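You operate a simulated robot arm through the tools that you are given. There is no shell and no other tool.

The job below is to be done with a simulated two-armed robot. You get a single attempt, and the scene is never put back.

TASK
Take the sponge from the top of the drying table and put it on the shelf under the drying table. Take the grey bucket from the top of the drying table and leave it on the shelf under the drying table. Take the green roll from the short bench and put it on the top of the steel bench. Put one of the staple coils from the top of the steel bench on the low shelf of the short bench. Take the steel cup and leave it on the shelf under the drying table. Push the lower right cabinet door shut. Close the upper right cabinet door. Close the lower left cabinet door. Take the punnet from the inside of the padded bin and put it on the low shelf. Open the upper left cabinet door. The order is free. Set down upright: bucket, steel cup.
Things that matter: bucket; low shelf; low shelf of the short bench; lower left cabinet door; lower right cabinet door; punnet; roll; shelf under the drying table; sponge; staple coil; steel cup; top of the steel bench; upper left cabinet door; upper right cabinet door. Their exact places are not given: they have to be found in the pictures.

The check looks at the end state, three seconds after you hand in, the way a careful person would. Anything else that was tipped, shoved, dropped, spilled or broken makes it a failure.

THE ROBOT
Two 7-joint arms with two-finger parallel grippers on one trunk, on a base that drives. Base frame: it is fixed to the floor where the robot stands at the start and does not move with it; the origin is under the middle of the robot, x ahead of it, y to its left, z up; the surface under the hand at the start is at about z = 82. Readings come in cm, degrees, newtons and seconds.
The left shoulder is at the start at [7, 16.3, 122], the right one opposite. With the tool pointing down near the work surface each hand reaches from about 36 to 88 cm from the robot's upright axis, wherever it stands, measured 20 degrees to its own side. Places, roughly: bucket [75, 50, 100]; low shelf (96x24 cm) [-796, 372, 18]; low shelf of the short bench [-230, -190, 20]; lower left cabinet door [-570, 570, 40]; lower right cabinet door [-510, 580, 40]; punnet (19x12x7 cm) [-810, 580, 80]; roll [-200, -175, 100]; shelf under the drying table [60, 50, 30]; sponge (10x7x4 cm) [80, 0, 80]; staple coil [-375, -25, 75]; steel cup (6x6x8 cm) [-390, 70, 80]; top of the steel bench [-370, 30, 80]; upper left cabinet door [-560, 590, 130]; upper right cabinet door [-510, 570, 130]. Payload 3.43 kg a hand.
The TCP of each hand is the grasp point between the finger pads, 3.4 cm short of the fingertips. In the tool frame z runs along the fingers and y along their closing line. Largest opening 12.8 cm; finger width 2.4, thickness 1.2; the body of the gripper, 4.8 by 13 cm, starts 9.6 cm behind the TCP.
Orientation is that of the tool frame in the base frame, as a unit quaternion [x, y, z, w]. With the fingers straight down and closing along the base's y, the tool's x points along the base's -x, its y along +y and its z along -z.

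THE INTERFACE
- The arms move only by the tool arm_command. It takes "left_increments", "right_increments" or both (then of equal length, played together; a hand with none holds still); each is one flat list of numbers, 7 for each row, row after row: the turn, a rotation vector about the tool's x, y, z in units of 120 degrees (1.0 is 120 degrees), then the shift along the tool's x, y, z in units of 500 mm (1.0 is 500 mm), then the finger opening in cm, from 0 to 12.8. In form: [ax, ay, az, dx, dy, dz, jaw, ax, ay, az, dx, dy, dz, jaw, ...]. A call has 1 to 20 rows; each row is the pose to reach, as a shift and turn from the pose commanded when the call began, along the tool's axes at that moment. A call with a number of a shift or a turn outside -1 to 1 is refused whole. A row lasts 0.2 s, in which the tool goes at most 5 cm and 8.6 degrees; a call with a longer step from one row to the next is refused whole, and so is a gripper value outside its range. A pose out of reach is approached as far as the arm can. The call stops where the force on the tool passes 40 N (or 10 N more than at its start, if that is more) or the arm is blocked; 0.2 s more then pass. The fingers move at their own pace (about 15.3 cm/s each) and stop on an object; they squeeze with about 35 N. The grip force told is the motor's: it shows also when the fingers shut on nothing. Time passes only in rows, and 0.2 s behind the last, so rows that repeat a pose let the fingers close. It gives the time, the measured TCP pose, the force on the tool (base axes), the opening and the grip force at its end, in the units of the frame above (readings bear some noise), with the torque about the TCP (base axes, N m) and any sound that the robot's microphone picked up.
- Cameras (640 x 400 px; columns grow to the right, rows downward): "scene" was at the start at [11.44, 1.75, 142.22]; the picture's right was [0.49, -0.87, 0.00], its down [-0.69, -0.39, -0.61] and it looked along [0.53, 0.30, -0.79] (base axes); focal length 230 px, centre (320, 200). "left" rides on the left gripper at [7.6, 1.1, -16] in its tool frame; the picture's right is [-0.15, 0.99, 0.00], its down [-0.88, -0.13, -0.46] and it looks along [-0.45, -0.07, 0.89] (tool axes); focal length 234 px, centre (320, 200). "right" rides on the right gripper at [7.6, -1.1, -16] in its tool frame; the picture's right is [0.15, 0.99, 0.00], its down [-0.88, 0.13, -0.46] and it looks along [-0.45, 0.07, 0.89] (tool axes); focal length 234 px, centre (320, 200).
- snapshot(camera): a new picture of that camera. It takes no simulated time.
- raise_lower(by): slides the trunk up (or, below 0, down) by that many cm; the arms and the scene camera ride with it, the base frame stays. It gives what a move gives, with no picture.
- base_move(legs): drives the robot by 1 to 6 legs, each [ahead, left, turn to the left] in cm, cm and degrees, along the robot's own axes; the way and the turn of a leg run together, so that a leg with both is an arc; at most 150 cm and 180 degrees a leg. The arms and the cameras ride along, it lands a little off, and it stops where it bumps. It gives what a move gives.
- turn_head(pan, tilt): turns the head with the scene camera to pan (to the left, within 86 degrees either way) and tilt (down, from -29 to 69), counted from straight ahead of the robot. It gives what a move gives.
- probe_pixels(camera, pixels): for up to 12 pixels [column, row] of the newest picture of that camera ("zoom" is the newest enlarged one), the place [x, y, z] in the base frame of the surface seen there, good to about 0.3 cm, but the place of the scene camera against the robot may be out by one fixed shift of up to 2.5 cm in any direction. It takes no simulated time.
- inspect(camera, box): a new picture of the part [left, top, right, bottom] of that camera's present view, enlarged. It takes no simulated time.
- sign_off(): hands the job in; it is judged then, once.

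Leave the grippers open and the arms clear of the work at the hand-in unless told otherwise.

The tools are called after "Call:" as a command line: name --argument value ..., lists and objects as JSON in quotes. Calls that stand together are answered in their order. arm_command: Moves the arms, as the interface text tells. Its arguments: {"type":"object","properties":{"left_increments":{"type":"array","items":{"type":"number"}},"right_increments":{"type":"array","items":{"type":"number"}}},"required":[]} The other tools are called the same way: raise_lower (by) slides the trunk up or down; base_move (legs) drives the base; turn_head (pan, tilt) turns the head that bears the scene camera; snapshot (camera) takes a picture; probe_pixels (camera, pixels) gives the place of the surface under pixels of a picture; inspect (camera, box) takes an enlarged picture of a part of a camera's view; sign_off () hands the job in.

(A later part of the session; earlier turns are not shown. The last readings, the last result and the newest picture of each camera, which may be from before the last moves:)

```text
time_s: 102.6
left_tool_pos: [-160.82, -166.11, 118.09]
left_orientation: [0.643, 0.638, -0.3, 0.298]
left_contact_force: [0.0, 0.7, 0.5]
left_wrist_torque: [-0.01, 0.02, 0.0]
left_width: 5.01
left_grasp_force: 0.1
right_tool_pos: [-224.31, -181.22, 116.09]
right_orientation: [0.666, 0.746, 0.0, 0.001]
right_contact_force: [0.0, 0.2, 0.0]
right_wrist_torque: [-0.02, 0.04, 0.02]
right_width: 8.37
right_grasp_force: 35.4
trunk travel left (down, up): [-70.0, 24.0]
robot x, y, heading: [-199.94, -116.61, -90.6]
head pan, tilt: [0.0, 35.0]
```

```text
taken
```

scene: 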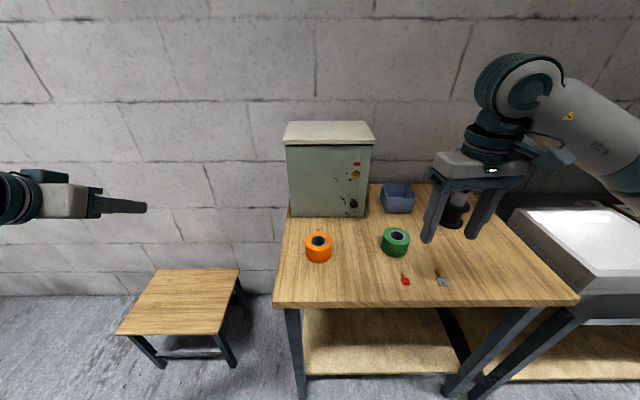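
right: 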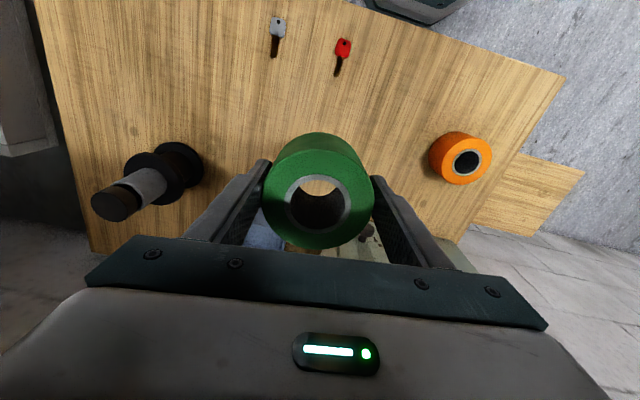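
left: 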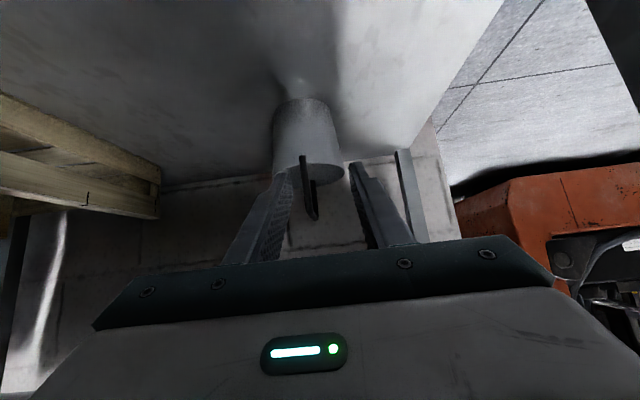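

The roll is held (8.37 cm). I pull the hand back, back off 16 cm, and slide 100 cm to the right along the corridor.

Call:
arm_command --right_increments '[0, 0, 0, 0.095, 0, 0, 3, 0, 0, 0, 0.19, 0, 0, 3, 0, 0, 0, 0.285, 0, 0, 3, 0, 0, 0, 0.38, 0.02, 0, 3]'

Call:
base_move --legs '[[-16, 0, 0], [0, -100, 0]]'

Call:
turn_head --pan -80 --tilt 30

Call:
snapshot --camera "scene"

```text
time_s: 103.6
left_tool_pos: [-160.8, -166.11, 118.22]
left_orientation: [0.643, 0.638, -0.3, 0.298]
left_contact_force: [-0.5, 0.2, 0.1]
left_wrist_torque: [-0.01, -0.01, 0.01]
left_width: 5.02
left_grasp_force: 0.1
right_tool_pos: [-225.55, -162.1, 116.06]
right_orientation: [0.666, 0.746, -0.001, 0.0]
right_contact_force: [0.2, -0.1, -0.9]
right_wrist_torque: [0.0, 0.02, 0.04]
right_width: 8.37
right_grasp_force: 34.8
trunk travel left (down, up): [-70.0, 24.0]
robot x, y, heading: [-199.75, -116.17, -90.4]
head pan, tilt: [0.0, 35.0]
```

```text
time_s: 109.8
left_tool_pos: [-259.77, -149.28, 118.06]
left_orientation: [0.64, 0.642, -0.297, 0.299]
left_contact_force: [-0.2, -0.2, 0.2]
left_wrist_torque: [0.01, 0.0, 0.04]
left_width: 5.0
left_grasp_force: 0.0
right_tool_pos: [-324.55, -146.31, 116.07]
right_orientation: [0.661, 0.75, -0.001, 0.001]
right_contact_force: [0.1, 0.1, -0.9]
right_wrist_torque: [0.01, 0.03, -0.03]
right_width: 8.36
right_grasp_force: 35.3
trunk travel left (down, up): [-70.0, 24.0]
robot x, y, heading: [-299.55, -99.77, -89.8]
head pan, tilt: [0.0, 35.0]
```

```text
time_s: 111.3
left_tool_pos: [-259.81, -149.34, 118.02]
left_orientation: [0.64, 0.643, -0.297, 0.299]
left_contact_force: [-1.0, -0.3, -0.8]
left_wrist_torque: [0.04, 0.0, 0.01]
left_width: 4.98
left_grasp_force: 0.1
right_tool_pos: [-324.51, -146.21, 116.13]
right_orientation: [0.661, 0.751, -0.001, 0.0]
right_contact_force: [0.0, -0.8, -0.8]
right_wrist_torque: [-0.01, -0.01, -0.02]
right_width: 8.39
right_grasp_force: 35.3
trunk travel left (down, up): [-70.0, 24.0]
robot x, y, heading: [-299.84, -99.63, -89.8]
head pan, tilt: [-80.0, 30.0]
```

```text
taken
```

scene: 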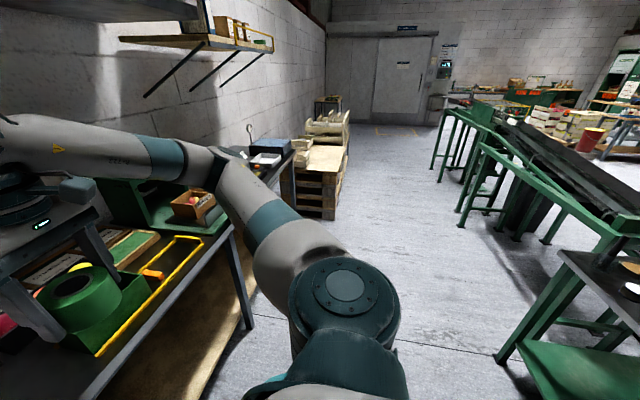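

The steel bench corner (dark top, green frame) appears at lower right, (590,280). I probe it and the conveyor behind.

Call:
probe_pixels --camera "scene" --pixels '[[565, 253], [620, 310], [520, 350], [635, 245], [600, 370], [480, 150], [500, 300], [430, 300], [615, 215]]'

Call:
base_move --legs '[[0, 0, -45]]'

Call:
snapshot --camera "scene"

```text
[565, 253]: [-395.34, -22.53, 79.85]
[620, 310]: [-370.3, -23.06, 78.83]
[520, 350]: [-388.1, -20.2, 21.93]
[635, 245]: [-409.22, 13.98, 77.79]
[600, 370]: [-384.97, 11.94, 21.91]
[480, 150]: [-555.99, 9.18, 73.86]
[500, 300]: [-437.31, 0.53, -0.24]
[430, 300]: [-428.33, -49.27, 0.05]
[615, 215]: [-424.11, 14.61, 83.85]
```

```text
time_s: 113.8
left_tool_pos: [-305.89, -162.99, 118.12]
left_orientation: [0.836, 0.35, -0.389, 0.163]
left_contact_force: [-0.6, 0.6, 0.2]
left_wrist_torque: [-0.03, -0.02, -0.02]
left_width: 5.02
left_grasp_force: 0.0
right_tool_pos: [-349.85, -115.37, 116.08]
right_orientation: [0.897, 0.442, -0.001, 0.0]
right_contact_force: [-0.1, 0.1, -1.4]
right_wrist_torque: [0.01, -0.01, -0.01]
right_width: 8.33
right_grasp_force: 35.0
trunk travel left (down, up): [-70.0, 24.0]
robot x, y, heading: [-299.68, -99.94, -134.4]
head pan, tilt: [-80.0, 30.0]
```

```text
taken
```

scene: 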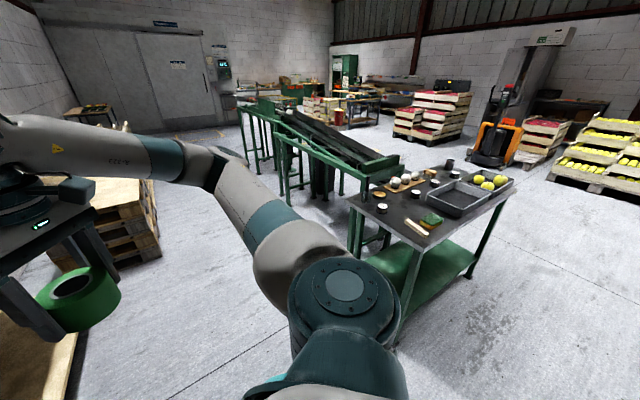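

The steel bench is fully seen now: coils/rolls, tray, black mug, cup. I turn another 45° to face −x, then slide right (+y) 100 cm.

Call:
base_move --legs '[[0, 0, -45], [0, -60, 0]]'

Call:
turn_head --pan -35 --tilt 35

Call:
snapshot --camera "scene"

```text
time_s: 119.2
left_tool_pos: [-349.25, -79.99, 118.14]
left_orientation: [0.907, 0.005, -0.421, 0.003]
left_contact_force: [-0.4, 0.0, -0.5]
left_wrist_torque: [0.02, 0.0, 0.0]
left_width: 5.0
left_grasp_force: 0.0
right_tool_pos: [-346.73, -15.28, 116.17]
right_orientation: [0.998, 0.066, -0.001, 0.0]
right_contact_force: [0.5, 0.3, -0.6]
right_wrist_torque: [0.0, 0.02, 0.0]
right_width: 8.32
right_grasp_force: 34.5
trunk travel left (down, up): [-70.0, 24.0]
robot x, y, heading: [-300.38, -39.87, -179.3]
head pan, tilt: [-80.0, 30.0]
```

```text
time_s: 120.3
left_tool_pos: [-349.32, -80.01, 118.0]
left_orientation: [0.907, 0.005, -0.422, 0.002]
left_contact_force: [-0.1, 0.4, -0.4]
left_wrist_torque: [0.02, 0.03, 0.0]
left_width: 5.04
left_grasp_force: 0.1
right_tool_pos: [-346.77, -15.21, 116.01]
right_orientation: [0.998, 0.066, -0.002, 0.0]
right_contact_force: [0.8, -0.4, -0.4]
right_wrist_torque: [0.04, 0.02, 0.06]
right_width: 8.32
right_grasp_force: 34.8
trunk travel left (down, up): [-70.0, 24.0]
robot x, y, heading: [-300.09, -39.87, -179.6]
head pan, tilt: [-35.0, 35.0]
```

```text
taken
```

scene: 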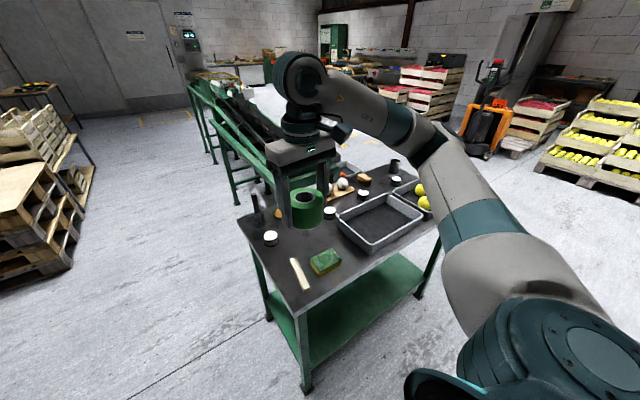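

I probe the bench's items: coils (270,237), (328,212); green block (325,262); tray (380,220); black mug (395,168).

Call:
probe_pixels --camera "scene" --pixels '[[307, 312], [270, 237], [328, 212], [325, 262], [362, 195], [395, 165], [345, 182], [298, 275], [365, 180], [430, 235], [245, 215], [380, 250]]'

Call:
base_move --legs '[[0, -45, 0]]'

Call:
turn_head --pan -15 --tilt 40

Call:
snapshot --camera "scene"

```text
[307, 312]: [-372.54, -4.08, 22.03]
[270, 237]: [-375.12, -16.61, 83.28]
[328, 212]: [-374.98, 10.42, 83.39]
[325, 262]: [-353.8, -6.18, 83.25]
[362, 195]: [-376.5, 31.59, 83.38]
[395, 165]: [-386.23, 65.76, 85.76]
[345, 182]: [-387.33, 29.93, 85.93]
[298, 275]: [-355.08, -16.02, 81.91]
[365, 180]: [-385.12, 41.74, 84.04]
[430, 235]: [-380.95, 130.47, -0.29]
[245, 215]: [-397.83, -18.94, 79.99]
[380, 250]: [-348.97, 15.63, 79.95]
```

```text
time_s: 123.1
left_tool_pos: [-349.83, -34.91, 118.1]
left_orientation: [0.907, 0.005, -0.421, 0.002]
left_contact_force: [0.8, 0.6, 0.2]
left_wrist_torque: [0.05, 0.02, -0.01]
left_width: 4.99
left_grasp_force: 0.2
right_tool_pos: [-347.3, 29.84, 116.11]
right_orientation: [0.998, 0.067, -0.001, 0.0]
right_contact_force: [0.4, -0.5, -1.2]
right_wrist_torque: [-0.03, 0.0, 0.02]
right_width: 8.35
right_grasp_force: 34.8
trunk travel left (down, up): [-70.0, 24.0]
robot x, y, heading: [-300.53, 5.34, -179.5]
head pan, tilt: [-35.0, 35.0]
```

```text
time_s: 123.9
left_tool_pos: [-349.84, -34.91, 118.09]
left_orientation: [0.907, 0.006, -0.422, 0.003]
left_contact_force: [0.1, 0.0, -0.3]
left_wrist_torque: [0.0, 0.0, -0.03]
left_width: 5.02
left_grasp_force: 0.0
right_tool_pos: [-347.22, 29.85, 116.1]
right_orientation: [0.998, 0.067, -0.001, 0.0]
right_contact_force: [-0.7, 0.0, -0.5]
right_wrist_torque: [0.02, 0.0, -0.03]
right_width: 8.33
right_grasp_force: 35.0
trunk travel left (down, up): [-70.0, 24.0]
robot x, y, heading: [-300.52, 5.5, -179.2]
head pan, tilt: [-15.0, 40.0]
```

```text
taken
```

scene: 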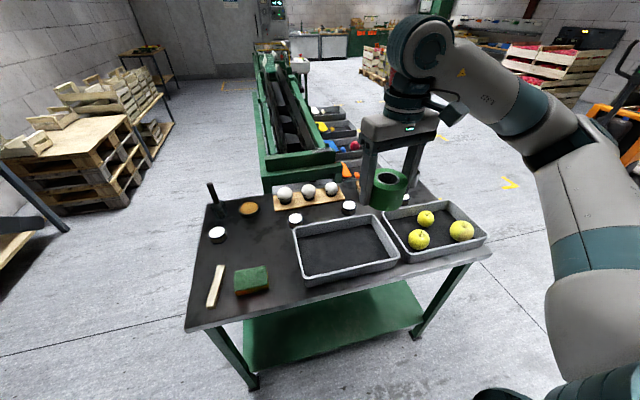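

I zoom on the bench items to identify the staple coils and the steel cup.

Call:
inspect --camera "scene" --box '[190, 160, 350, 260]'

Call:
inspect --camera "scene" --box '[330, 150, 490, 250]'

```text
4.00 times, centred on (270, 210) of scene
```

zoom: 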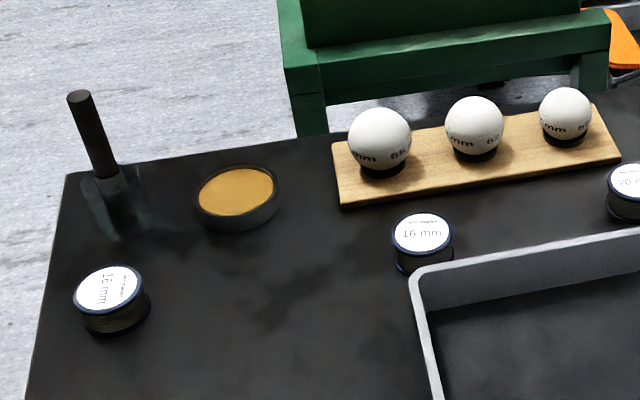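

```text
4.00 times, centred on (410, 200) of scene
```

zoom: 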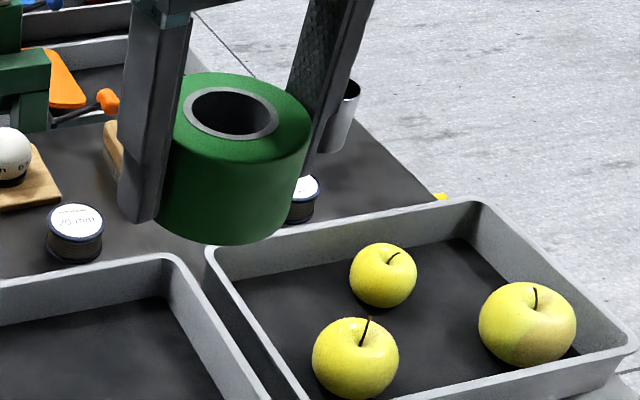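

Coils are the white-topped discs at y≈−16.6, 10.4, … ; the steel cup stands behind the roll near (−386, 66). For the roll I choose the free spot around (−369, −3). I shift the base 33 cm left.

Call:
base_move --legs '[[0, 33, 0]]'

Call:
snapshot --camera "right"

```text
time_s: 126.1
left_tool_pos: [-349.32, -67.93, 118.07]
left_orientation: [0.907, 0.006, -0.422, 0.004]
left_contact_force: [-0.2, 0.2, 0.1]
left_wrist_torque: [0.02, 0.03, -0.01]
left_width: 5.04
left_grasp_force: 0.0
right_tool_pos: [-346.9, -3.29, 116.05]
right_orientation: [0.998, 0.066, 0.0, 0.001]
right_contact_force: [0.0, 0.2, -0.7]
right_wrist_torque: [0.0, 0.03, -0.01]
right_width: 8.33
right_grasp_force: 34.3
trunk travel left (down, up): [-70.0, 24.0]
robot x, y, heading: [-300.07, -27.49, -179.2]
head pan, tilt: [-15.0, 40.0]
```

```text
taken
```

right: 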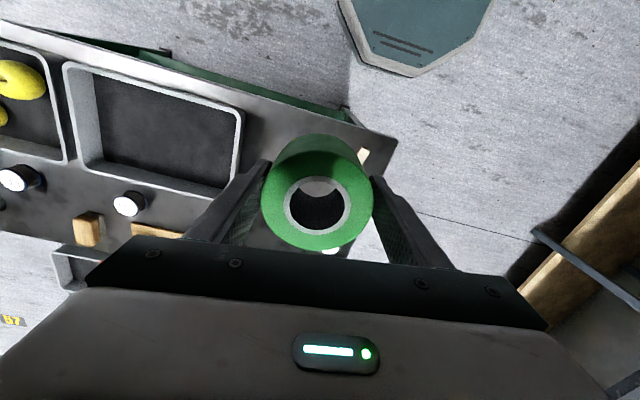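

I probe what is visible around: coil (130,203), coil (18,178), tray corner (238,112), stick (362,155), white patch (331,251), board (160,230).

Call:
probe_pixels --camera "right" --pixels '[[130, 203], [18, 178], [238, 112], [362, 155], [331, 251], [160, 230], [88, 228], [395, 140], [350, 105], [232, 185]]'

Call:
snapshot --camera "scene"

```text
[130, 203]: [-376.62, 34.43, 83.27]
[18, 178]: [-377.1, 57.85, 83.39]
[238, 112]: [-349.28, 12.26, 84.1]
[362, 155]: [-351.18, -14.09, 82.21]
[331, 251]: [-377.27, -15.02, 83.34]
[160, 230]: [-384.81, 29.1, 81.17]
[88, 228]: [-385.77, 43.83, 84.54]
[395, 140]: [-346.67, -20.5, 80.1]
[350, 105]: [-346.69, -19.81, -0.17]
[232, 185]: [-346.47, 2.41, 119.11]
```

```text
taken
```

scene: 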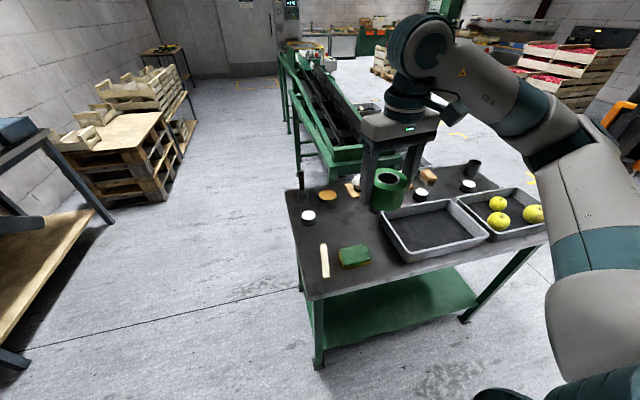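

The scene shift proves fixed in base axes (true ≈ scene + 1.6 in y). Target for the roll: (−369, −1.5). I move over it and go down to just above the top (z≈79.9+3.95).

Call:
arm_command --right_increments '[0, 0, 0, -0.072, -0.0157, 0.03, 3, 0, 0, 0, -0.144, -0.0313, 0.06, 3, 0, 0, 0, -0.217, -0.047, 0.09, 3, 0, 0, 0, -0.289, -0.0627, 0.12, 3, 0, 0, 0, -0.361, -0.0783, 0.15, 3, 0, 0, 0, -0.433, -0.094, 0.18, 3, 0, 0, 0, -0.433, -0.094, 0.27, 3, 0, 0, 0, -0.433, -0.094, 0.36, 3, 0, 0, 0, -0.433, -0.094, 0.45, 3, 0, 0, 0, -0.433, -0.094, 0.53, 3]'

Call:
snapshot --camera "right"

Call:
snapshot --camera "scene"

```text
time_s: 128.3
left_tool_pos: [-349.32, -67.87, 118.05]
left_orientation: [0.906, 0.005, -0.422, 0.002]
left_contact_force: [0.1, 1.1, 0.2]
left_wrist_torque: [0.05, -0.01, 0.03]
left_width: 5.02
left_grasp_force: 0.1
right_tool_pos: [-368.93, -1.44, 89.44]
right_orientation: [0.998, 0.067, -0.001, 0.001]
right_contact_force: [-1.1, 0.9, -1.9]
right_wrist_torque: [0.0, -0.01, -0.04]
right_width: 8.36
right_grasp_force: 35.1
trunk travel left (down, up): [-70.0, 24.0]
robot x, y, heading: [-300.45, -28.07, -179.5]
head pan, tilt: [-15.0, 40.0]
```

```text
taken
```

right: 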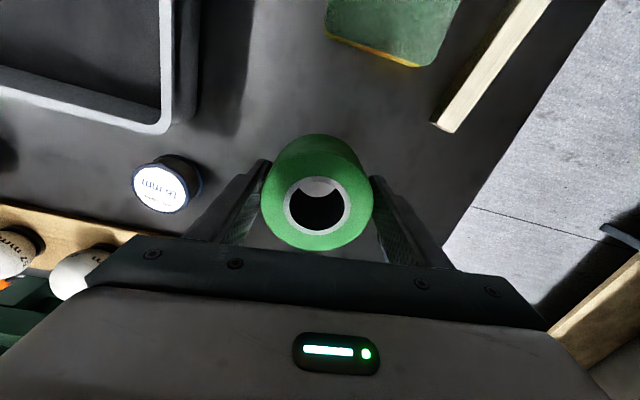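

```text
taken
```

scene: 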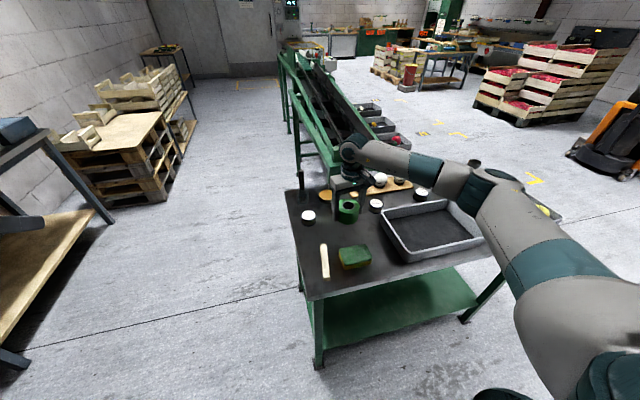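

Clear on all sides. I lower the last 5.4 cm.

Call:
arm_command --right_increments '[0, 0, 0, 0, 0, 0.06, 3, 0, 0, 0, 0, 0, 0.1, 3, 0, 0, 0, 0, 0, 0.108, 3, 0, 0, 0, 0, 0, 0.111, 3]'

```text
time_s: 129.3
left_tool_pos: [-349.43, -67.88, 118.07]
left_orientation: [0.906, 0.006, -0.422, 0.003]
left_contact_force: [0.3, 0.3, -0.3]
left_wrist_torque: [0.01, -0.01, 0.0]
left_width: 5.0
left_grasp_force: 0.1
right_tool_pos: [-369.01, -1.55, 84.11]
right_orientation: [0.998, 0.068, 0.0, 0.001]
right_contact_force: [-0.3, -0.9, -1.6]
right_wrist_torque: [0.02, 0.0, 0.0]
right_width: 8.29
right_grasp_force: 35.0
trunk travel left (down, up): [-70.0, 24.0]
robot x, y, heading: [-300.3, -27.64, -179.2]
head pan, tilt: [-15.0, 40.0]
```

Still free; 0.25 cm lower, then open to 11 and rise.

Call:
arm_command --right_increments '[0, 0, 0, 0, 0, 0.003, 3, 0, 0, 0, 0, 0, 0.005, 3, 0, 0, 0, 0, 0, 0.005, 3]'

```text
time_s: 130.1
left_tool_pos: [-349.35, -67.99, 118.08]
left_orientation: [0.907, 0.005, -0.422, 0.003]
left_contact_force: [0.0, -0.6, 0.2]
left_wrist_torque: [-0.02, 0.02, -0.01]
left_width: 5.0
left_grasp_force: 0.1
right_tool_pos: [-369.0, -1.55, 83.87]
right_orientation: [0.998, 0.067, -0.001, 0.0]
right_contact_force: [-1.9, -0.3, 4.0]
right_wrist_torque: [0.05, -0.18, 0.01]
right_width: 8.34
right_grasp_force: 34.8
trunk travel left (down, up): [-70.0, 24.0]
robot x, y, heading: [-299.83, -27.87, -179.0]
head pan, tilt: [-15.0, 40.0]
```

Touching (4 N). I release and rise 20 cm.

Call:
arm_command --right_increments '[0, 0, 0, 0, 0, 0, 9.5, 0, 0, 0, 0, 0, 0, 11, 0, 0, 0, 0, 0, 0, 11, 0, 0, 0, 0, 0, -0.08, 11, 0, 0, 0, 0, 0, -0.17, 11, 0, 0, 0, 0, 0, -0.26, 11, 0, 0, 0, 0, 0, -0.35, 11, 0, 0, 0, 0, 0, -0.4, 11]'

Call:
snapshot --camera "right"

```text
time_s: 131.9
left_tool_pos: [-349.39, -67.98, 118.04]
left_orientation: [0.907, 0.005, -0.421, 0.002]
left_contact_force: [-0.4, 0.4, -0.8]
left_wrist_torque: [0.02, -0.03, 0.0]
left_width: 4.98
left_grasp_force: 0.1
right_tool_pos: [-368.91, -1.36, 103.84]
right_orientation: [0.998, 0.066, 0.001, 0.0]
right_contact_force: [0.3, 0.1, -0.8]
right_wrist_torque: [-0.01, -0.01, -0.03]
right_width: 11.01
right_grasp_force: 0.1
trunk travel left (down, up): [-70.0, 24.0]
robot x, y, heading: [-300.17, -28.07, -179.3]
head pan, tilt: [-15.0, 40.0]
```

```text
taken
```

right: 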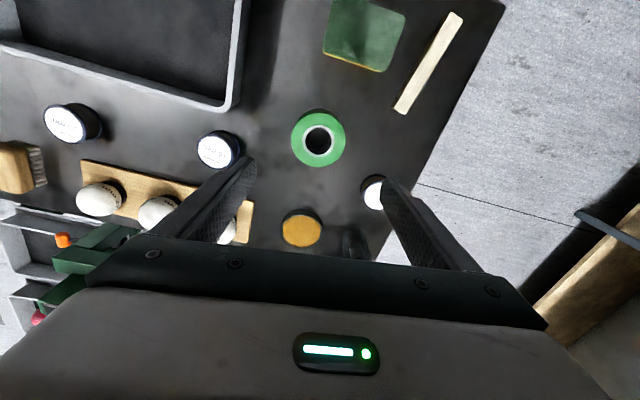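

The roll stands on the bench. I draw the right hand back up, shift the base 43 cm right (+y), and set the left hand upright above the near coil at about (−375, −15).

Call:
arm_command --right_increments '[0, 0, 0, 0.09, 0, -0.05, 11, 0, 0, 0, 0.18, 0, -0.1, 11, 0, 0, 0, 0.26, 0, -0.15, 11, 0, 0, 0, 0.34, 0, -0.2, 11, 0, 0, 0, 0.42, 0, -0.24, 11]'

Call:
base_move --legs '[[0, -43, 0]]'

Call:
arm_command --left_increments '[0, 0.0595, 0, -0.01, -0.0143, 0.04, 8, 0, 0.119, 0, -0.02, -0.0286, 0.08, 10, 0, 0.1786, 0, -0.03, -0.0429, 0.12, 12, 0, 0.2381, 0, -0.04, -0.0571, 0.16, 12, 0, 0.2976, 0, -0.05, -0.0714, 0.2, 12, 0, 0.3571, 0, -0.06, -0.0857, 0.24, 12, 0, 0.4167, 0, -0.08, -0.1, 0.28, 12]'

Call:
snapshot --camera "left"

Call:
snapshot --camera "scene"

```text
refused: row 1 steps farther than a row can; nothing moved
```

```text
time_s: 134.5
left_tool_pos: [-349.88, -25.05, 118.07]
left_orientation: [0.907, 0.005, -0.422, 0.002]
left_contact_force: [-0.7, -0.2, 0.3]
left_wrist_torque: [-0.01, 0.01, 0.01]
left_width: 5.0
left_grasp_force: 0.2
right_tool_pos: [-369.63, 41.51, 103.76]
right_orientation: [0.998, 0.067, -0.001, 0.0]
right_contact_force: [0.2, 0.4, -0.3]
right_wrist_torque: [-0.06, 0.04, 0.0]
right_width: 10.98
right_grasp_force: 0.2
trunk travel left (down, up): [-70.0, 24.0]
robot x, y, heading: [-300.73, 15.21, -179.1]
head pan, tilt: [-15.0, 40.0]
```

```text
time_s: 136.1
left_tool_pos: [-363.4, -20.12, 112.13]
left_orientation: [1.0, 0.008, 0.002, 0.0]
left_contact_force: [0.1, -0.4, -0.4]
left_wrist_torque: [0.0, 0.0, -0.03]
left_width: 12.02
left_grasp_force: 0.0
right_tool_pos: [-369.82, 41.44, 103.59]
right_orientation: [0.998, 0.067, -0.001, 0.001]
right_contact_force: [-0.3, -0.4, 0.0]
right_wrist_torque: [0.0, -0.03, 0.0]
right_width: 10.98
right_grasp_force: 0.1
trunk travel left (down, up): [-70.0, 24.0]
robot x, y, heading: [-300.68, 15.94, -179.3]
head pan, tilt: [-15.0, 40.0]
```

```text
taken
```

left: 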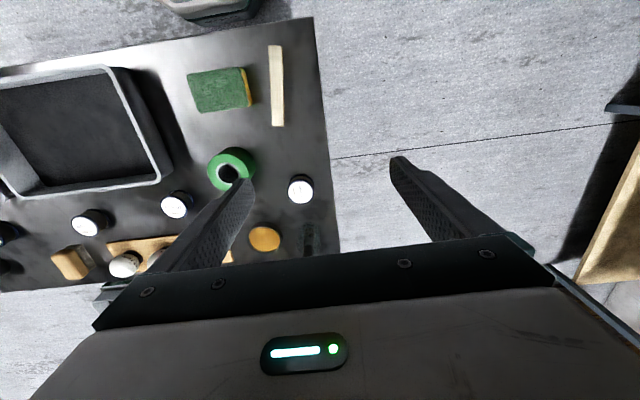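

```text
taken
```

scene: 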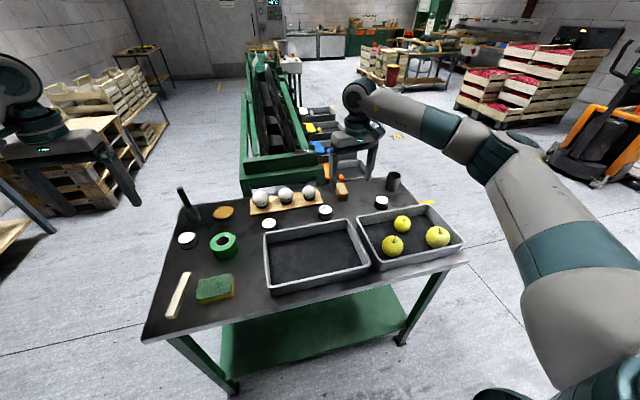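

The right-hand retreat was refused, but it stayed safely at z 104. In the left picture coil 1 is at (300,188). I probe it and its surroundings.

Call:
inspect --camera "left" --box '[220, 140, 360, 260]'

Call:
probe_pixels --camera "left" --pixels '[[300, 190], [290, 190], [311, 190], [300, 180], [300, 201], [310, 240], [330, 200], [245, 160], [264, 238], [312, 225]]'

```text
3.33 times, centred on (290, 200) of left
```

zoom: 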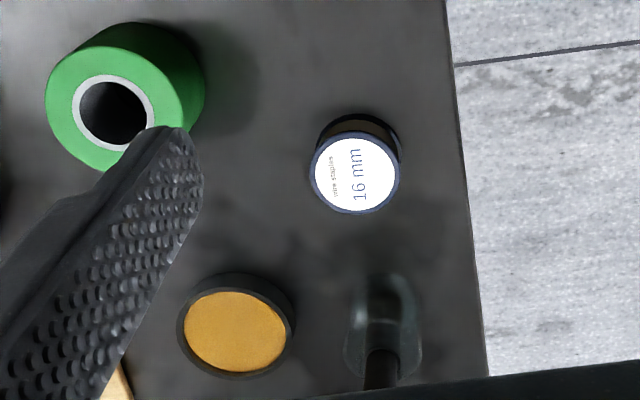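

```text
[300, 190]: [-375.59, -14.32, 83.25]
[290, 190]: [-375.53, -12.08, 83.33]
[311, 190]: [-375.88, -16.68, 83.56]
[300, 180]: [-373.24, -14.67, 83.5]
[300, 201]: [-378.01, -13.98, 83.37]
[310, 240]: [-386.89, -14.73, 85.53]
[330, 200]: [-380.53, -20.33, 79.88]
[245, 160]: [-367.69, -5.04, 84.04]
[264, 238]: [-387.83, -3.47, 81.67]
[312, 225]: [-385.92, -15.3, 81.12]
```

Coil centre (−375.7, −14.4), top 83.4. I check the height of the brush rod near (−390, −16) before descending.

Call:
probe_pixels --camera "scene" --pixels '[[181, 190], [186, 202], [192, 213], [188, 238]]'

Call:
arm_command --left_increments '[0, 0, 0, -0.082, -0.0393, 0.03, 9, 0, 0, 0, -0.164, -0.0787, 0.06, 9, 0, 0, 0, -0.246, -0.118, 0.1, 9]'

Call:
snapshot --camera "left"

```text
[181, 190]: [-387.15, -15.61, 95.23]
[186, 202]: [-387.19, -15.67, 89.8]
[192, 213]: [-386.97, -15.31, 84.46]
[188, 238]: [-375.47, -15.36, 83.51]
```

```text
time_s: 136.9
left_tool_pos: [-375.71, -14.37, 107.03]
left_orientation: [1.0, 0.008, 0.002, 0.001]
left_contact_force: [0.9, 0.6, -0.5]
left_wrist_torque: [0.04, -0.04, 0.0]
left_width: 9.0
left_grasp_force: 0.1
right_tool_pos: [-369.66, 41.49, 103.66]
right_orientation: [0.998, 0.069, 0.0, 0.001]
right_contact_force: [0.2, 0.3, -0.3]
right_wrist_torque: [-0.04, -0.03, 0.0]
right_width: 10.98
right_grasp_force: 0.0
trunk travel left (down, up): [-70.0, 24.0]
robot x, y, heading: [-301.16, 15.42, -179.1]
head pan, tilt: [-15.0, 40.0]
```

```text
taken
```

left: 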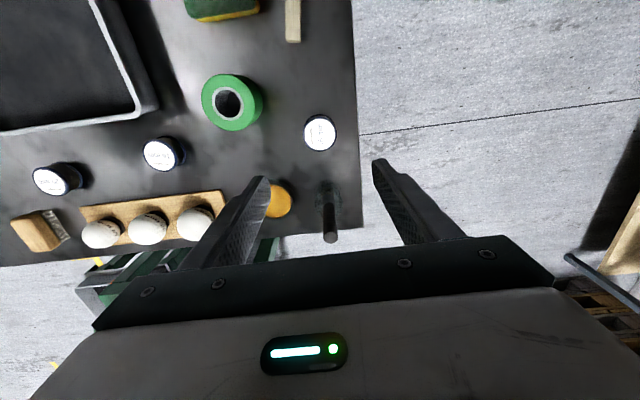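

The rod's top is z 95, 11 cm beyond the coil: the 4.8 cm deep gripper body passes. I descend to TCP z≈83.5.

Call:
arm_command --left_increments '[0, 0, 0, 0, 0, 0.09, 8.5, 0, 0, 0, 0, 0, 0.18, 8.5, 0, 0, 0, 0, 0, 0.27, 8.5, 0, 0, 0, 0, 0, 0.36, 8.5, 0, 0, 0, 0, 0, 0.44, 8.5, 0, 0, 0, 0, 0, 0.47, 8.5]'

Call:
snapshot --camera "left"

```text
time_s: 138.3
left_tool_pos: [-375.62, -14.54, 83.46]
left_orientation: [1.0, 0.006, 0.001, 0.0]
left_contact_force: [0.2, 0.3, 0.0]
left_wrist_torque: [-0.01, 0.03, 0.01]
left_width: 8.49
left_grasp_force: 0.1
right_tool_pos: [-369.51, 41.52, 103.71]
right_orientation: [0.998, 0.068, 0.0, 0.001]
right_contact_force: [0.3, 1.3, 0.1]
right_wrist_torque: [0.02, 0.02, 0.03]
right_width: 11.0
right_grasp_force: 0.0
trunk travel left (down, up): [-70.0, 24.0]
robot x, y, heading: [-300.75, 15.52, -179.3]
head pan, tilt: [-15.0, 40.0]
```

```text
taken
```

left: 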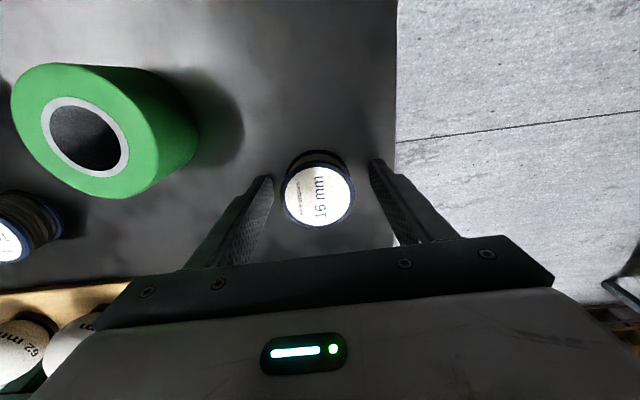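

The coil is centred between the fingers. I close and lift.

Call:
arm_command --left_increments '[0, 0, 0, 0, 0, 0, 6, 0, 0, 0, 0, 0, 0, 3, 0, 0, 0, 0, 0, 0, 1, 0, 0, 0, 0, 0, 0, 1, 0, 0, 0, 0, 0, -0.08, 1, 0, 0, 0, 0, 0, -0.17, 1, 0, 0, 0, 0, 0, -0.26, 1, 0, 0, 0, 0, 0, -0.35, 1, 0, 0, 0, 0, 0, -0.44, 1, 0, 0, 0, 0, 0, -0.53, 1]'

Call:
snapshot --camera "left"

```text
time_s: 140.5
left_tool_pos: [-375.66, -14.36, 110.11]
left_orientation: [1.0, 0.007, 0.001, 0.0]
left_contact_force: [0.3, -0.1, -3.3]
left_wrist_torque: [-0.04, -0.05, 0.01]
left_width: 5.72
left_grasp_force: 35.2
right_tool_pos: [-369.49, 41.59, 103.73]
right_orientation: [0.998, 0.068, 0.0, 0.001]
right_contact_force: [-0.1, -0.7, 0.3]
right_wrist_torque: [-0.01, 0.0, 0.0]
right_width: 10.99
right_grasp_force: 0.0
trunk travel left (down, up): [-70.0, 24.0]
robot x, y, heading: [-301.05, 15.31, -179.1]
head pan, tilt: [-15.0, 40.0]
```

```text
taken
```

left: 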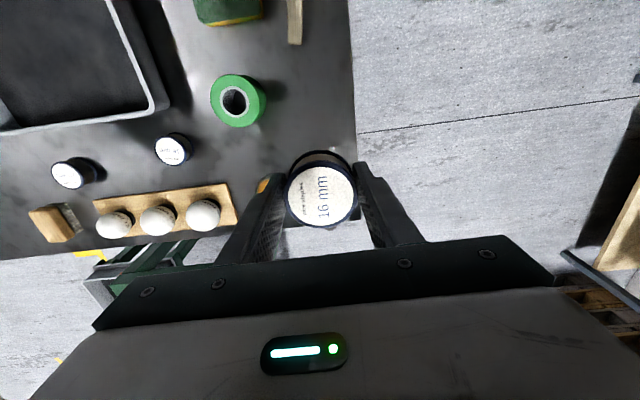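

The coil is held (5.72 cm, ~3.3 N). Now the steel cup at about (−387, 67): I move the base 28 cm right and 5 cm ahead, then look through the right camera.

Call:
base_move --legs '[[0, -28, 0], [5, 0, 0]]'

Call:
snapshot --camera "right"

Call:
snapshot --camera "scene"

```text
time_s: 143.0
left_tool_pos: [-380.82, 13.72, 110.22]
left_orientation: [1.0, 0.006, 0.0, -0.001]
left_contact_force: [0.5, 0.0, -3.8]
left_wrist_torque: [0.0, 0.0, -0.01]
left_width: 5.68
left_grasp_force: 35.3
right_tool_pos: [-374.79, 69.63, 103.97]
right_orientation: [0.998, 0.067, -0.002, 0.0]
right_contact_force: [0.8, -0.3, 1.2]
right_wrist_torque: [0.02, 0.02, 0.05]
right_width: 11.01
right_grasp_force: 0.0
trunk travel left (down, up): [-70.0, 24.0]
robot x, y, heading: [-306.41, 43.57, -179.5]
head pan, tilt: [-15.0, 40.0]
```

```text
taken
```

right: 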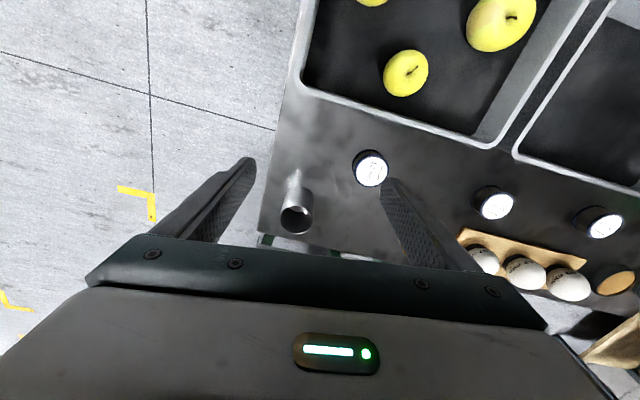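

```text
taken
```

scene: 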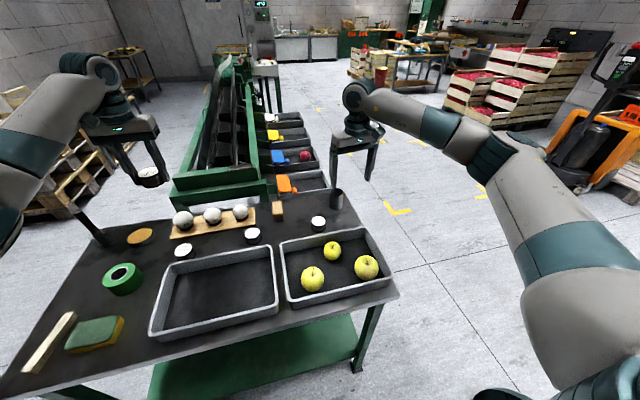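

The cup is at (297,210) in the right picture. I zoom and probe it.

Call:
inspect --camera "right" --box '[260, 150, 380, 250]'

Call:
probe_pixels --camera "right" --pixels '[[281, 215], [314, 214], [297, 201], [297, 230], [297, 185], [288, 180], [304, 180], [298, 215], [320, 200], [370, 165], [262, 240]]'

```text
4.00 times, centred on (320, 200) of right
```

zoom: 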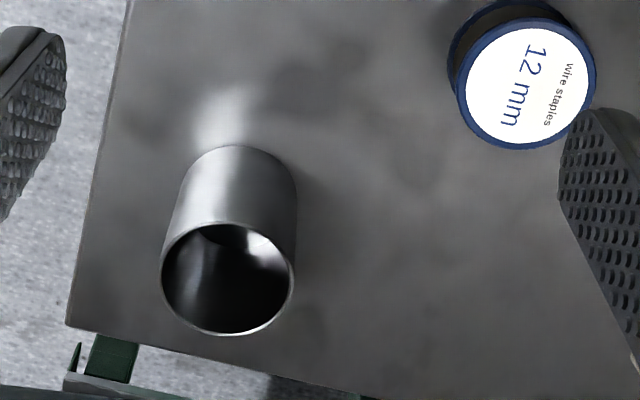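

```text
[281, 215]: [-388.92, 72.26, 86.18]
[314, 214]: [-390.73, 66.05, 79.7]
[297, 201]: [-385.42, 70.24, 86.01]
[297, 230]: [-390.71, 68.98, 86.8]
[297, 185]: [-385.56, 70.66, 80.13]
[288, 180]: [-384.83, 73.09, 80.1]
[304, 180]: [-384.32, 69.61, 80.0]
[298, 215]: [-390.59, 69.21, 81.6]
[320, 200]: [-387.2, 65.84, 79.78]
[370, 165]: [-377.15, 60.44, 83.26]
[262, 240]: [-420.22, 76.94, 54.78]
```

Cup centre ≈ (−388.6, 69.2), rim z≈87, diameter ≈6.3; it is empty. I move over it and go down to TCP z≈84.5.

Call:
arm_command --right_increments '[0, 0, 0, -0.0915, -0.0097, 0, 11, 0, 0, 0, -0.183, -0.0193, 0, 11, 0, 0, 0, -0.2746, -0.029, 0.03, 11, 0, 0, 0, -0.2746, -0.029, 0.12, 11, 0, 0, 0, -0.2746, -0.029, 0.2, 11, 0, 0, 0, -0.2746, -0.029, 0.28, 11]'

Call:
snapshot --camera "right"

```text
time_s: 144.4
left_tool_pos: [-381.23, 13.7, 109.99]
left_orientation: [1.0, 0.007, 0.002, 0.001]
left_contact_force: [0.1, 0.3, -3.1]
left_wrist_torque: [0.0, -0.04, -0.02]
left_width: 5.73
left_grasp_force: 34.9
right_tool_pos: [-388.76, 69.23, 89.8]
right_orientation: [0.998, 0.068, -0.001, 0.0]
right_contact_force: [-0.4, -0.8, -0.3]
right_wrist_torque: [0.0, 0.0, 0.02]
right_width: 11.0
right_grasp_force: 0.1
trunk travel left (down, up): [-70.0, 24.0]
robot x, y, heading: [-306.19, 43.6, -179.5]
head pan, tilt: [-15.0, 40.0]
```

```text
taken
```

right: 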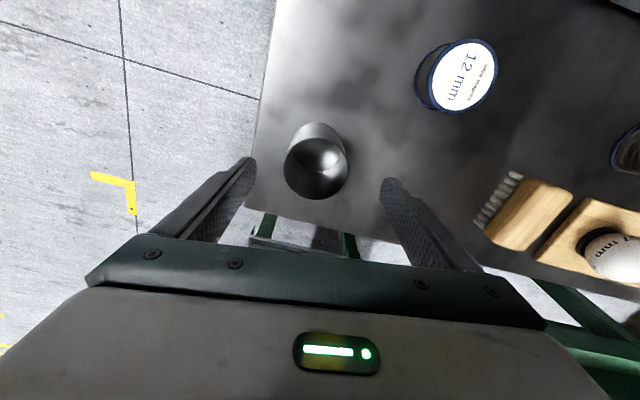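

The cup sits centrally. I descend the last 5.3 cm, with a 0.4 cm correction toward the robot, and close.

Call:
arm_command --right_increments '[0, 0, 0, 0.008, 0, 0.06, 11, 0, 0, 0, 0.008, 0, 0.106, 11, 0, 0, 0, 0.008, 0, 0.106, 8, 0, 0, 0, 0.008, 0, 0.106, 5, 0, 0, 0, 0.008, 0, 0.106, 3, 0, 0, 0, 0.008, 0, 0.106, 3]'

Call:
snapshot --camera "right"

```text
time_s: 145.8
left_tool_pos: [-381.07, 13.61, 110.08]
left_orientation: [1.0, 0.006, 0.001, 0.0]
left_contact_force: [0.1, 0.4, -3.0]
left_wrist_torque: [-0.02, 0.01, -0.02]
left_width: 5.69
left_grasp_force: 35.3
right_tool_pos: [-388.05, 69.9, 84.62]
right_orientation: [0.998, 0.068, -0.001, 0.0]
right_contact_force: [1.4, -0.1, 0.3]
right_wrist_torque: [-0.04, 0.05, 0.07]
right_width: 5.47
right_grasp_force: 34.7
right hand out of reach, approached as far as the arm can: row 2, 3, 4, 5, 6
trunk travel left (down, up): [-70.0, 24.0]
robot x, y, heading: [-306.01, 43.36, -179.3]
head pan, tilt: [-15.0, 40.0]
```

```text
taken
```

right: 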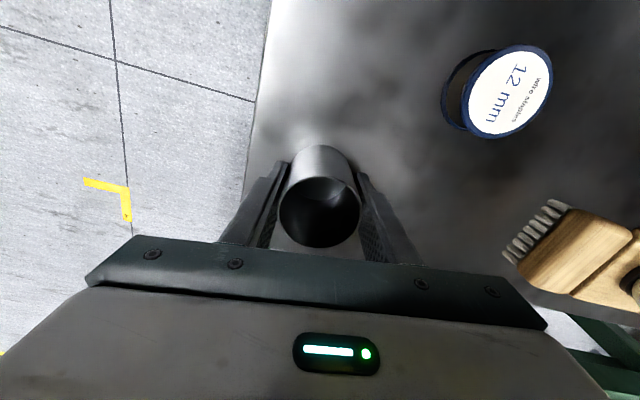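

The cup is gripped (5.47 cm) upright. I lift it and bring it back toward the robot.

Call:
arm_command --right_increments '[0, 0, 0, 0, 0, -0.05, 3, 0, 0, 0, 0, 0, -0.12, 3, 0, 0, 0, 0, 0, -0.21, 3, 0, 0, 0, 0, 0, -0.3, 3, 0, 0, 0, 0.03, 0, -0.38, 3, 0, 0, 0, 0.08, 0, -0.46, 3, 0, 0, 0, 0.16, 0, -0.5, 3, 0, 0, 0, 0.25, 0, -0.54, 3, 0, 0, 0, 0.34, 0, -0.58, 3, 0, 0, 0, 0.43, 0, -0.6, 3, 0, 0, 0, 0.52, 0, -0.6, 3, 0, 0, 0, 0.61, 0, -0.6, 3]'

Call:
snapshot --camera "right"

Call:
snapshot --camera "scene"

```text
time_s: 148.4
left_tool_pos: [-381.08, 13.7, 110.14]
left_orientation: [1.0, 0.006, 0.0, 0.0]
left_contact_force: [-0.1, 0.3, -3.0]
left_wrist_torque: [-0.02, 0.04, 0.02]
left_width: 5.72
left_grasp_force: 34.6
right_tool_pos: [-357.38, 74.09, 114.72]
right_orientation: [0.998, 0.067, -0.001, 0.001]
right_contact_force: [0.2, 0.0, -0.4]
right_wrist_torque: [0.02, -0.03, 0.02]
right_width: 5.45
right_grasp_force: 35.0
trunk travel left (down, up): [-70.0, 24.0]
robot x, y, heading: [-306.17, 43.35, -179.2]
head pan, tilt: [-15.0, 40.0]
```

```text
taken
```

right: 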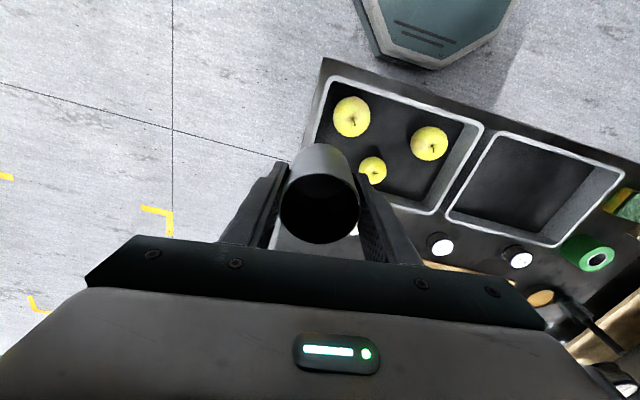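

```text
taken
```

scene: 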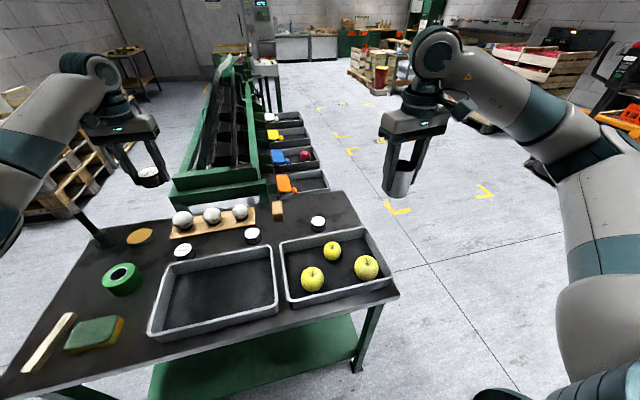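

Cup held clear. I pull the left hand (coil) back 27 cm, then back the base off a little and turn left 90° to face −y.

Call:
arm_command --left_increments '[0, 0, 0, 0.09, 0, -0.01, 1, 0, 0, 0, 0.18, 0, -0.02, 1, 0, 0, 0, 0.27, 0, -0.03, 1, 0, 0, 0, 0.36, 0, -0.04, 1, 0, 0, 0, 0.45, 0, -0.05, 1, 0, 0, 0, 0.54, 0, -0.06, 1]'

Call:
turn_head --pan 80 --tilt 30

Call:
snapshot --camera "scene"

```text
time_s: 149.8
left_tool_pos: [-354.01, 14.09, 113.0]
left_orientation: [1.0, 0.007, 0.001, 0.0]
left_contact_force: [0.6, -0.5, -3.1]
left_wrist_torque: [0.01, 0.04, 0.01]
left_width: 5.7
left_grasp_force: 35.2
right_tool_pos: [-357.41, 74.05, 114.74]
right_orientation: [0.998, 0.068, -0.001, 0.0]
right_contact_force: [0.2, -0.4, 0.0]
right_wrist_torque: [0.01, 0.0, -0.01]
right_width: 5.47
right_grasp_force: 34.7
trunk travel left (down, up): [-70.0, 24.0]
robot x, y, heading: [-306.47, 43.37, -179.3]
head pan, tilt: [-15.0, 40.0]
```

```text
time_s: 151.5
left_tool_pos: [-354.35, 14.05, 113.16]
left_orientation: [1.0, 0.006, 0.001, 0.0]
left_contact_force: [0.4, 0.1, -3.1]
left_wrist_torque: [0.0, -0.03, 0.0]
left_width: 5.71
left_grasp_force: 34.6
right_tool_pos: [-357.76, 73.95, 114.62]
right_orientation: [0.998, 0.067, -0.002, 0.001]
right_contact_force: [0.1, 1.4, -0.6]
right_wrist_torque: [0.0, 0.0, -0.05]
right_width: 5.49
right_grasp_force: 34.7
trunk travel left (down, up): [-70.0, 24.0]
robot x, y, heading: [-306.29, 43.28, -179.4]
head pan, tilt: [80.0, 30.0]
```

```text
taken
```

scene: 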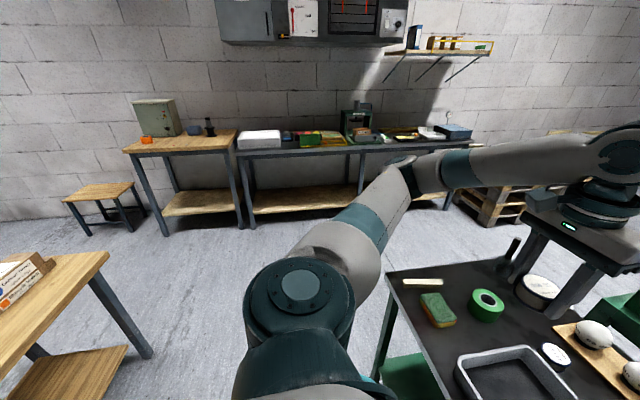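

I probe the packing table's corner (105,256), the left elbow (400,180), and the short bench's low shelf.

Call:
probe_pixels --camera "scene" --pixels '[[103, 258], [150, 352], [400, 175], [370, 220], [165, 228], [235, 225], [205, 205], [165, 212], [228, 208], [185, 150], [20, 300]]'

```text
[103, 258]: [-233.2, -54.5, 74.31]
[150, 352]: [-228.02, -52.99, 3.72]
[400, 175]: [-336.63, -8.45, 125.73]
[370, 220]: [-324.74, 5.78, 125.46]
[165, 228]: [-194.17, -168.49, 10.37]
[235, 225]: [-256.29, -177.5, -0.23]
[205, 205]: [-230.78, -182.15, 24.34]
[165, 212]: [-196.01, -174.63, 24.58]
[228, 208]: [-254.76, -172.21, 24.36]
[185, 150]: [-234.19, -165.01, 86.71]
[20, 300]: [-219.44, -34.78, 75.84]
```

Packing table corner (−233, −54); left elbow 52 cm to the left at z≈125. I back 6 cm, turn left 90°, drive 149 cm ahead, then 48 cm left to stand before the short bench.

Call:
base_move --legs '[[-6, 0, 0], [0, 0, 90], [100, 0, 0], [48, 0, 0], [0, 48, 0]]'

Call:
turn_head --pan 10 --tilt 40

Call:
snapshot --camera "scene"

```text
time_s: 166.0
left_tool_pos: [-223.04, -152.46, 113.0]
left_orientation: [0.706, 0.708, 0.0, -0.001]
left_contact_force: [0.9, -0.3, -2.3]
left_wrist_torque: [0.02, 0.04, -0.01]
left_width: 5.68
left_grasp_force: 34.8
right_tool_pos: [-283.01, -155.39, 114.6]
right_orientation: [0.662, 0.749, 0.0, 0.001]
right_contact_force: [0.6, 1.0, 0.0]
right_wrist_torque: [-0.02, 0.03, 0.01]
right_width: 5.47
right_grasp_force: 35.2
trunk travel left (down, up): [-70.0, 24.0]
robot x, y, heading: [-251.99, -104.42, -90.3]
head pan, tilt: [80.0, 30.0]
```

```text
time_s: 167.4
left_tool_pos: [-223.06, -152.65, 113.07]
left_orientation: [0.706, 0.708, 0.0, 0.0]
left_contact_force: [-0.1, -0.8, -2.9]
left_wrist_torque: [0.08, 0.01, 0.0]
left_width: 5.68
left_grasp_force: 34.6
right_tool_pos: [-283.09, -155.42, 114.63]
right_orientation: [0.662, 0.749, 0.0, 0.001]
right_contact_force: [0.3, -0.2, 0.0]
right_wrist_torque: [0.0, 0.0, -0.05]
right_width: 5.45
right_grasp_force: 35.0
trunk travel left (down, up): [-70.0, 24.0]
robot x, y, heading: [-251.86, -104.23, -89.9]
head pan, tilt: [10.0, 40.0]
```

```text
taken
```

scene: 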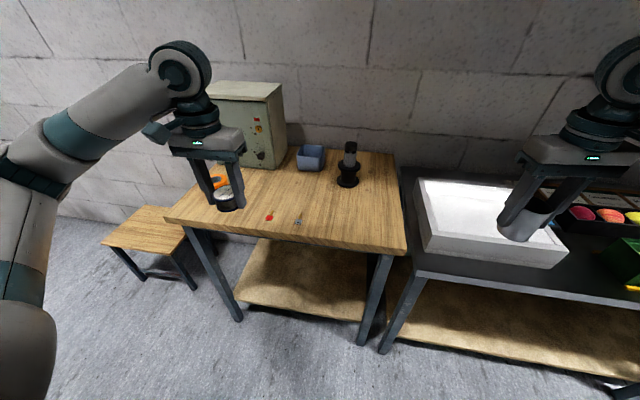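

I back off 8 cm for clearance and lower the trunk by 70 cm in two steps.

Call:
base_move --legs '[[-8, 0, 0]]'

Call:
raise_lower --by -40

Call:
raise_lower --by -30

Call:
snapshot --camera "scene"

Call:
snapshot --camera "left"

```text
time_s: 168.4
left_tool_pos: [-223.03, -144.65, 112.96]
left_orientation: [0.706, 0.708, 0.001, -0.001]
left_contact_force: [-0.1, -0.6, -3.3]
left_wrist_torque: [-0.01, 0.05, 0.03]
left_width: 5.72
left_grasp_force: 35.0
right_tool_pos: [-283.1, -147.32, 114.61]
right_orientation: [0.662, 0.75, 0.001, 0.0]
right_contact_force: [-0.2, 0.5, -0.7]
right_wrist_torque: [0.0, -0.02, 0.02]
right_width: 5.43
right_grasp_force: 35.0
trunk travel left (down, up): [-70.0, 24.0]
robot x, y, heading: [-251.8, -96.1, -89.9]
head pan, tilt: [10.0, 40.0]
```

```text
time_s: 172.3
left_tool_pos: [-223.02, -144.51, 73.08]
left_orientation: [0.707, 0.707, 0.0, 0.0]
left_contact_force: [-0.3, 0.4, -3.1]
left_wrist_torque: [0.0, -0.01, 0.01]
left_width: 5.68
left_grasp_force: 35.0
right_tool_pos: [-282.97, -147.24, 74.66]
right_orientation: [0.662, 0.749, 0.0, 0.001]
right_contact_force: [-0.5, 0.1, -0.8]
right_wrist_torque: [-0.03, -0.02, 0.02]
right_width: 5.44
right_grasp_force: 34.8
trunk travel left (down, up): [-30.0, 64.0]
robot x, y, heading: [-251.76, -96.38, -89.8]
head pan, tilt: [10.0, 40.0]
```

```text
time_s: 175.3
left_tool_pos: [-222.94, -144.53, 43.11]
left_orientation: [0.706, 0.708, 0.0, -0.001]
left_contact_force: [-0.4, -0.3, -4.0]
left_wrist_torque: [0.02, 0.01, 0.02]
left_width: 5.68
left_grasp_force: 35.1
right_tool_pos: [-282.98, -147.31, 44.59]
right_orientation: [0.662, 0.749, 0.001, 0.002]
right_contact_force: [0.6, -0.7, -0.8]
right_wrist_torque: [0.0, 0.01, -0.02]
right_width: 5.45
right_grasp_force: 35.5
trunk travel left (down, up): [0.0, 94.0]
robot x, y, heading: [-251.37, -96.05, -89.9]
head pan, tilt: [10.0, 40.0]
```

```text
taken
```

scene: 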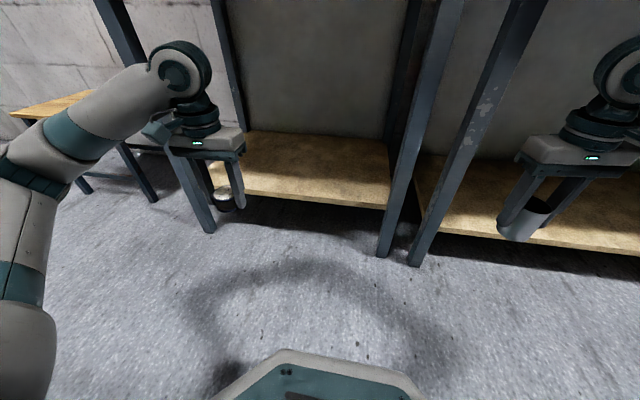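

```text
taken
```

left: 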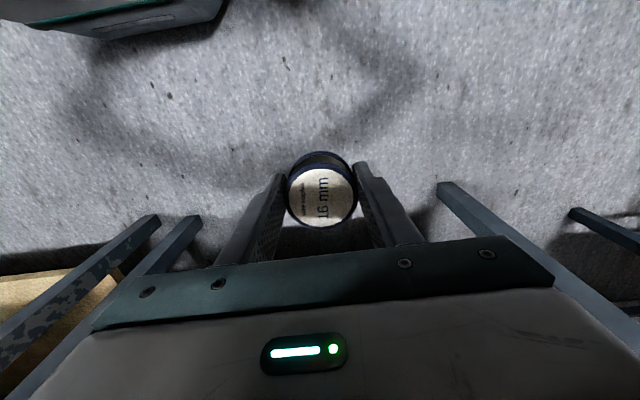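

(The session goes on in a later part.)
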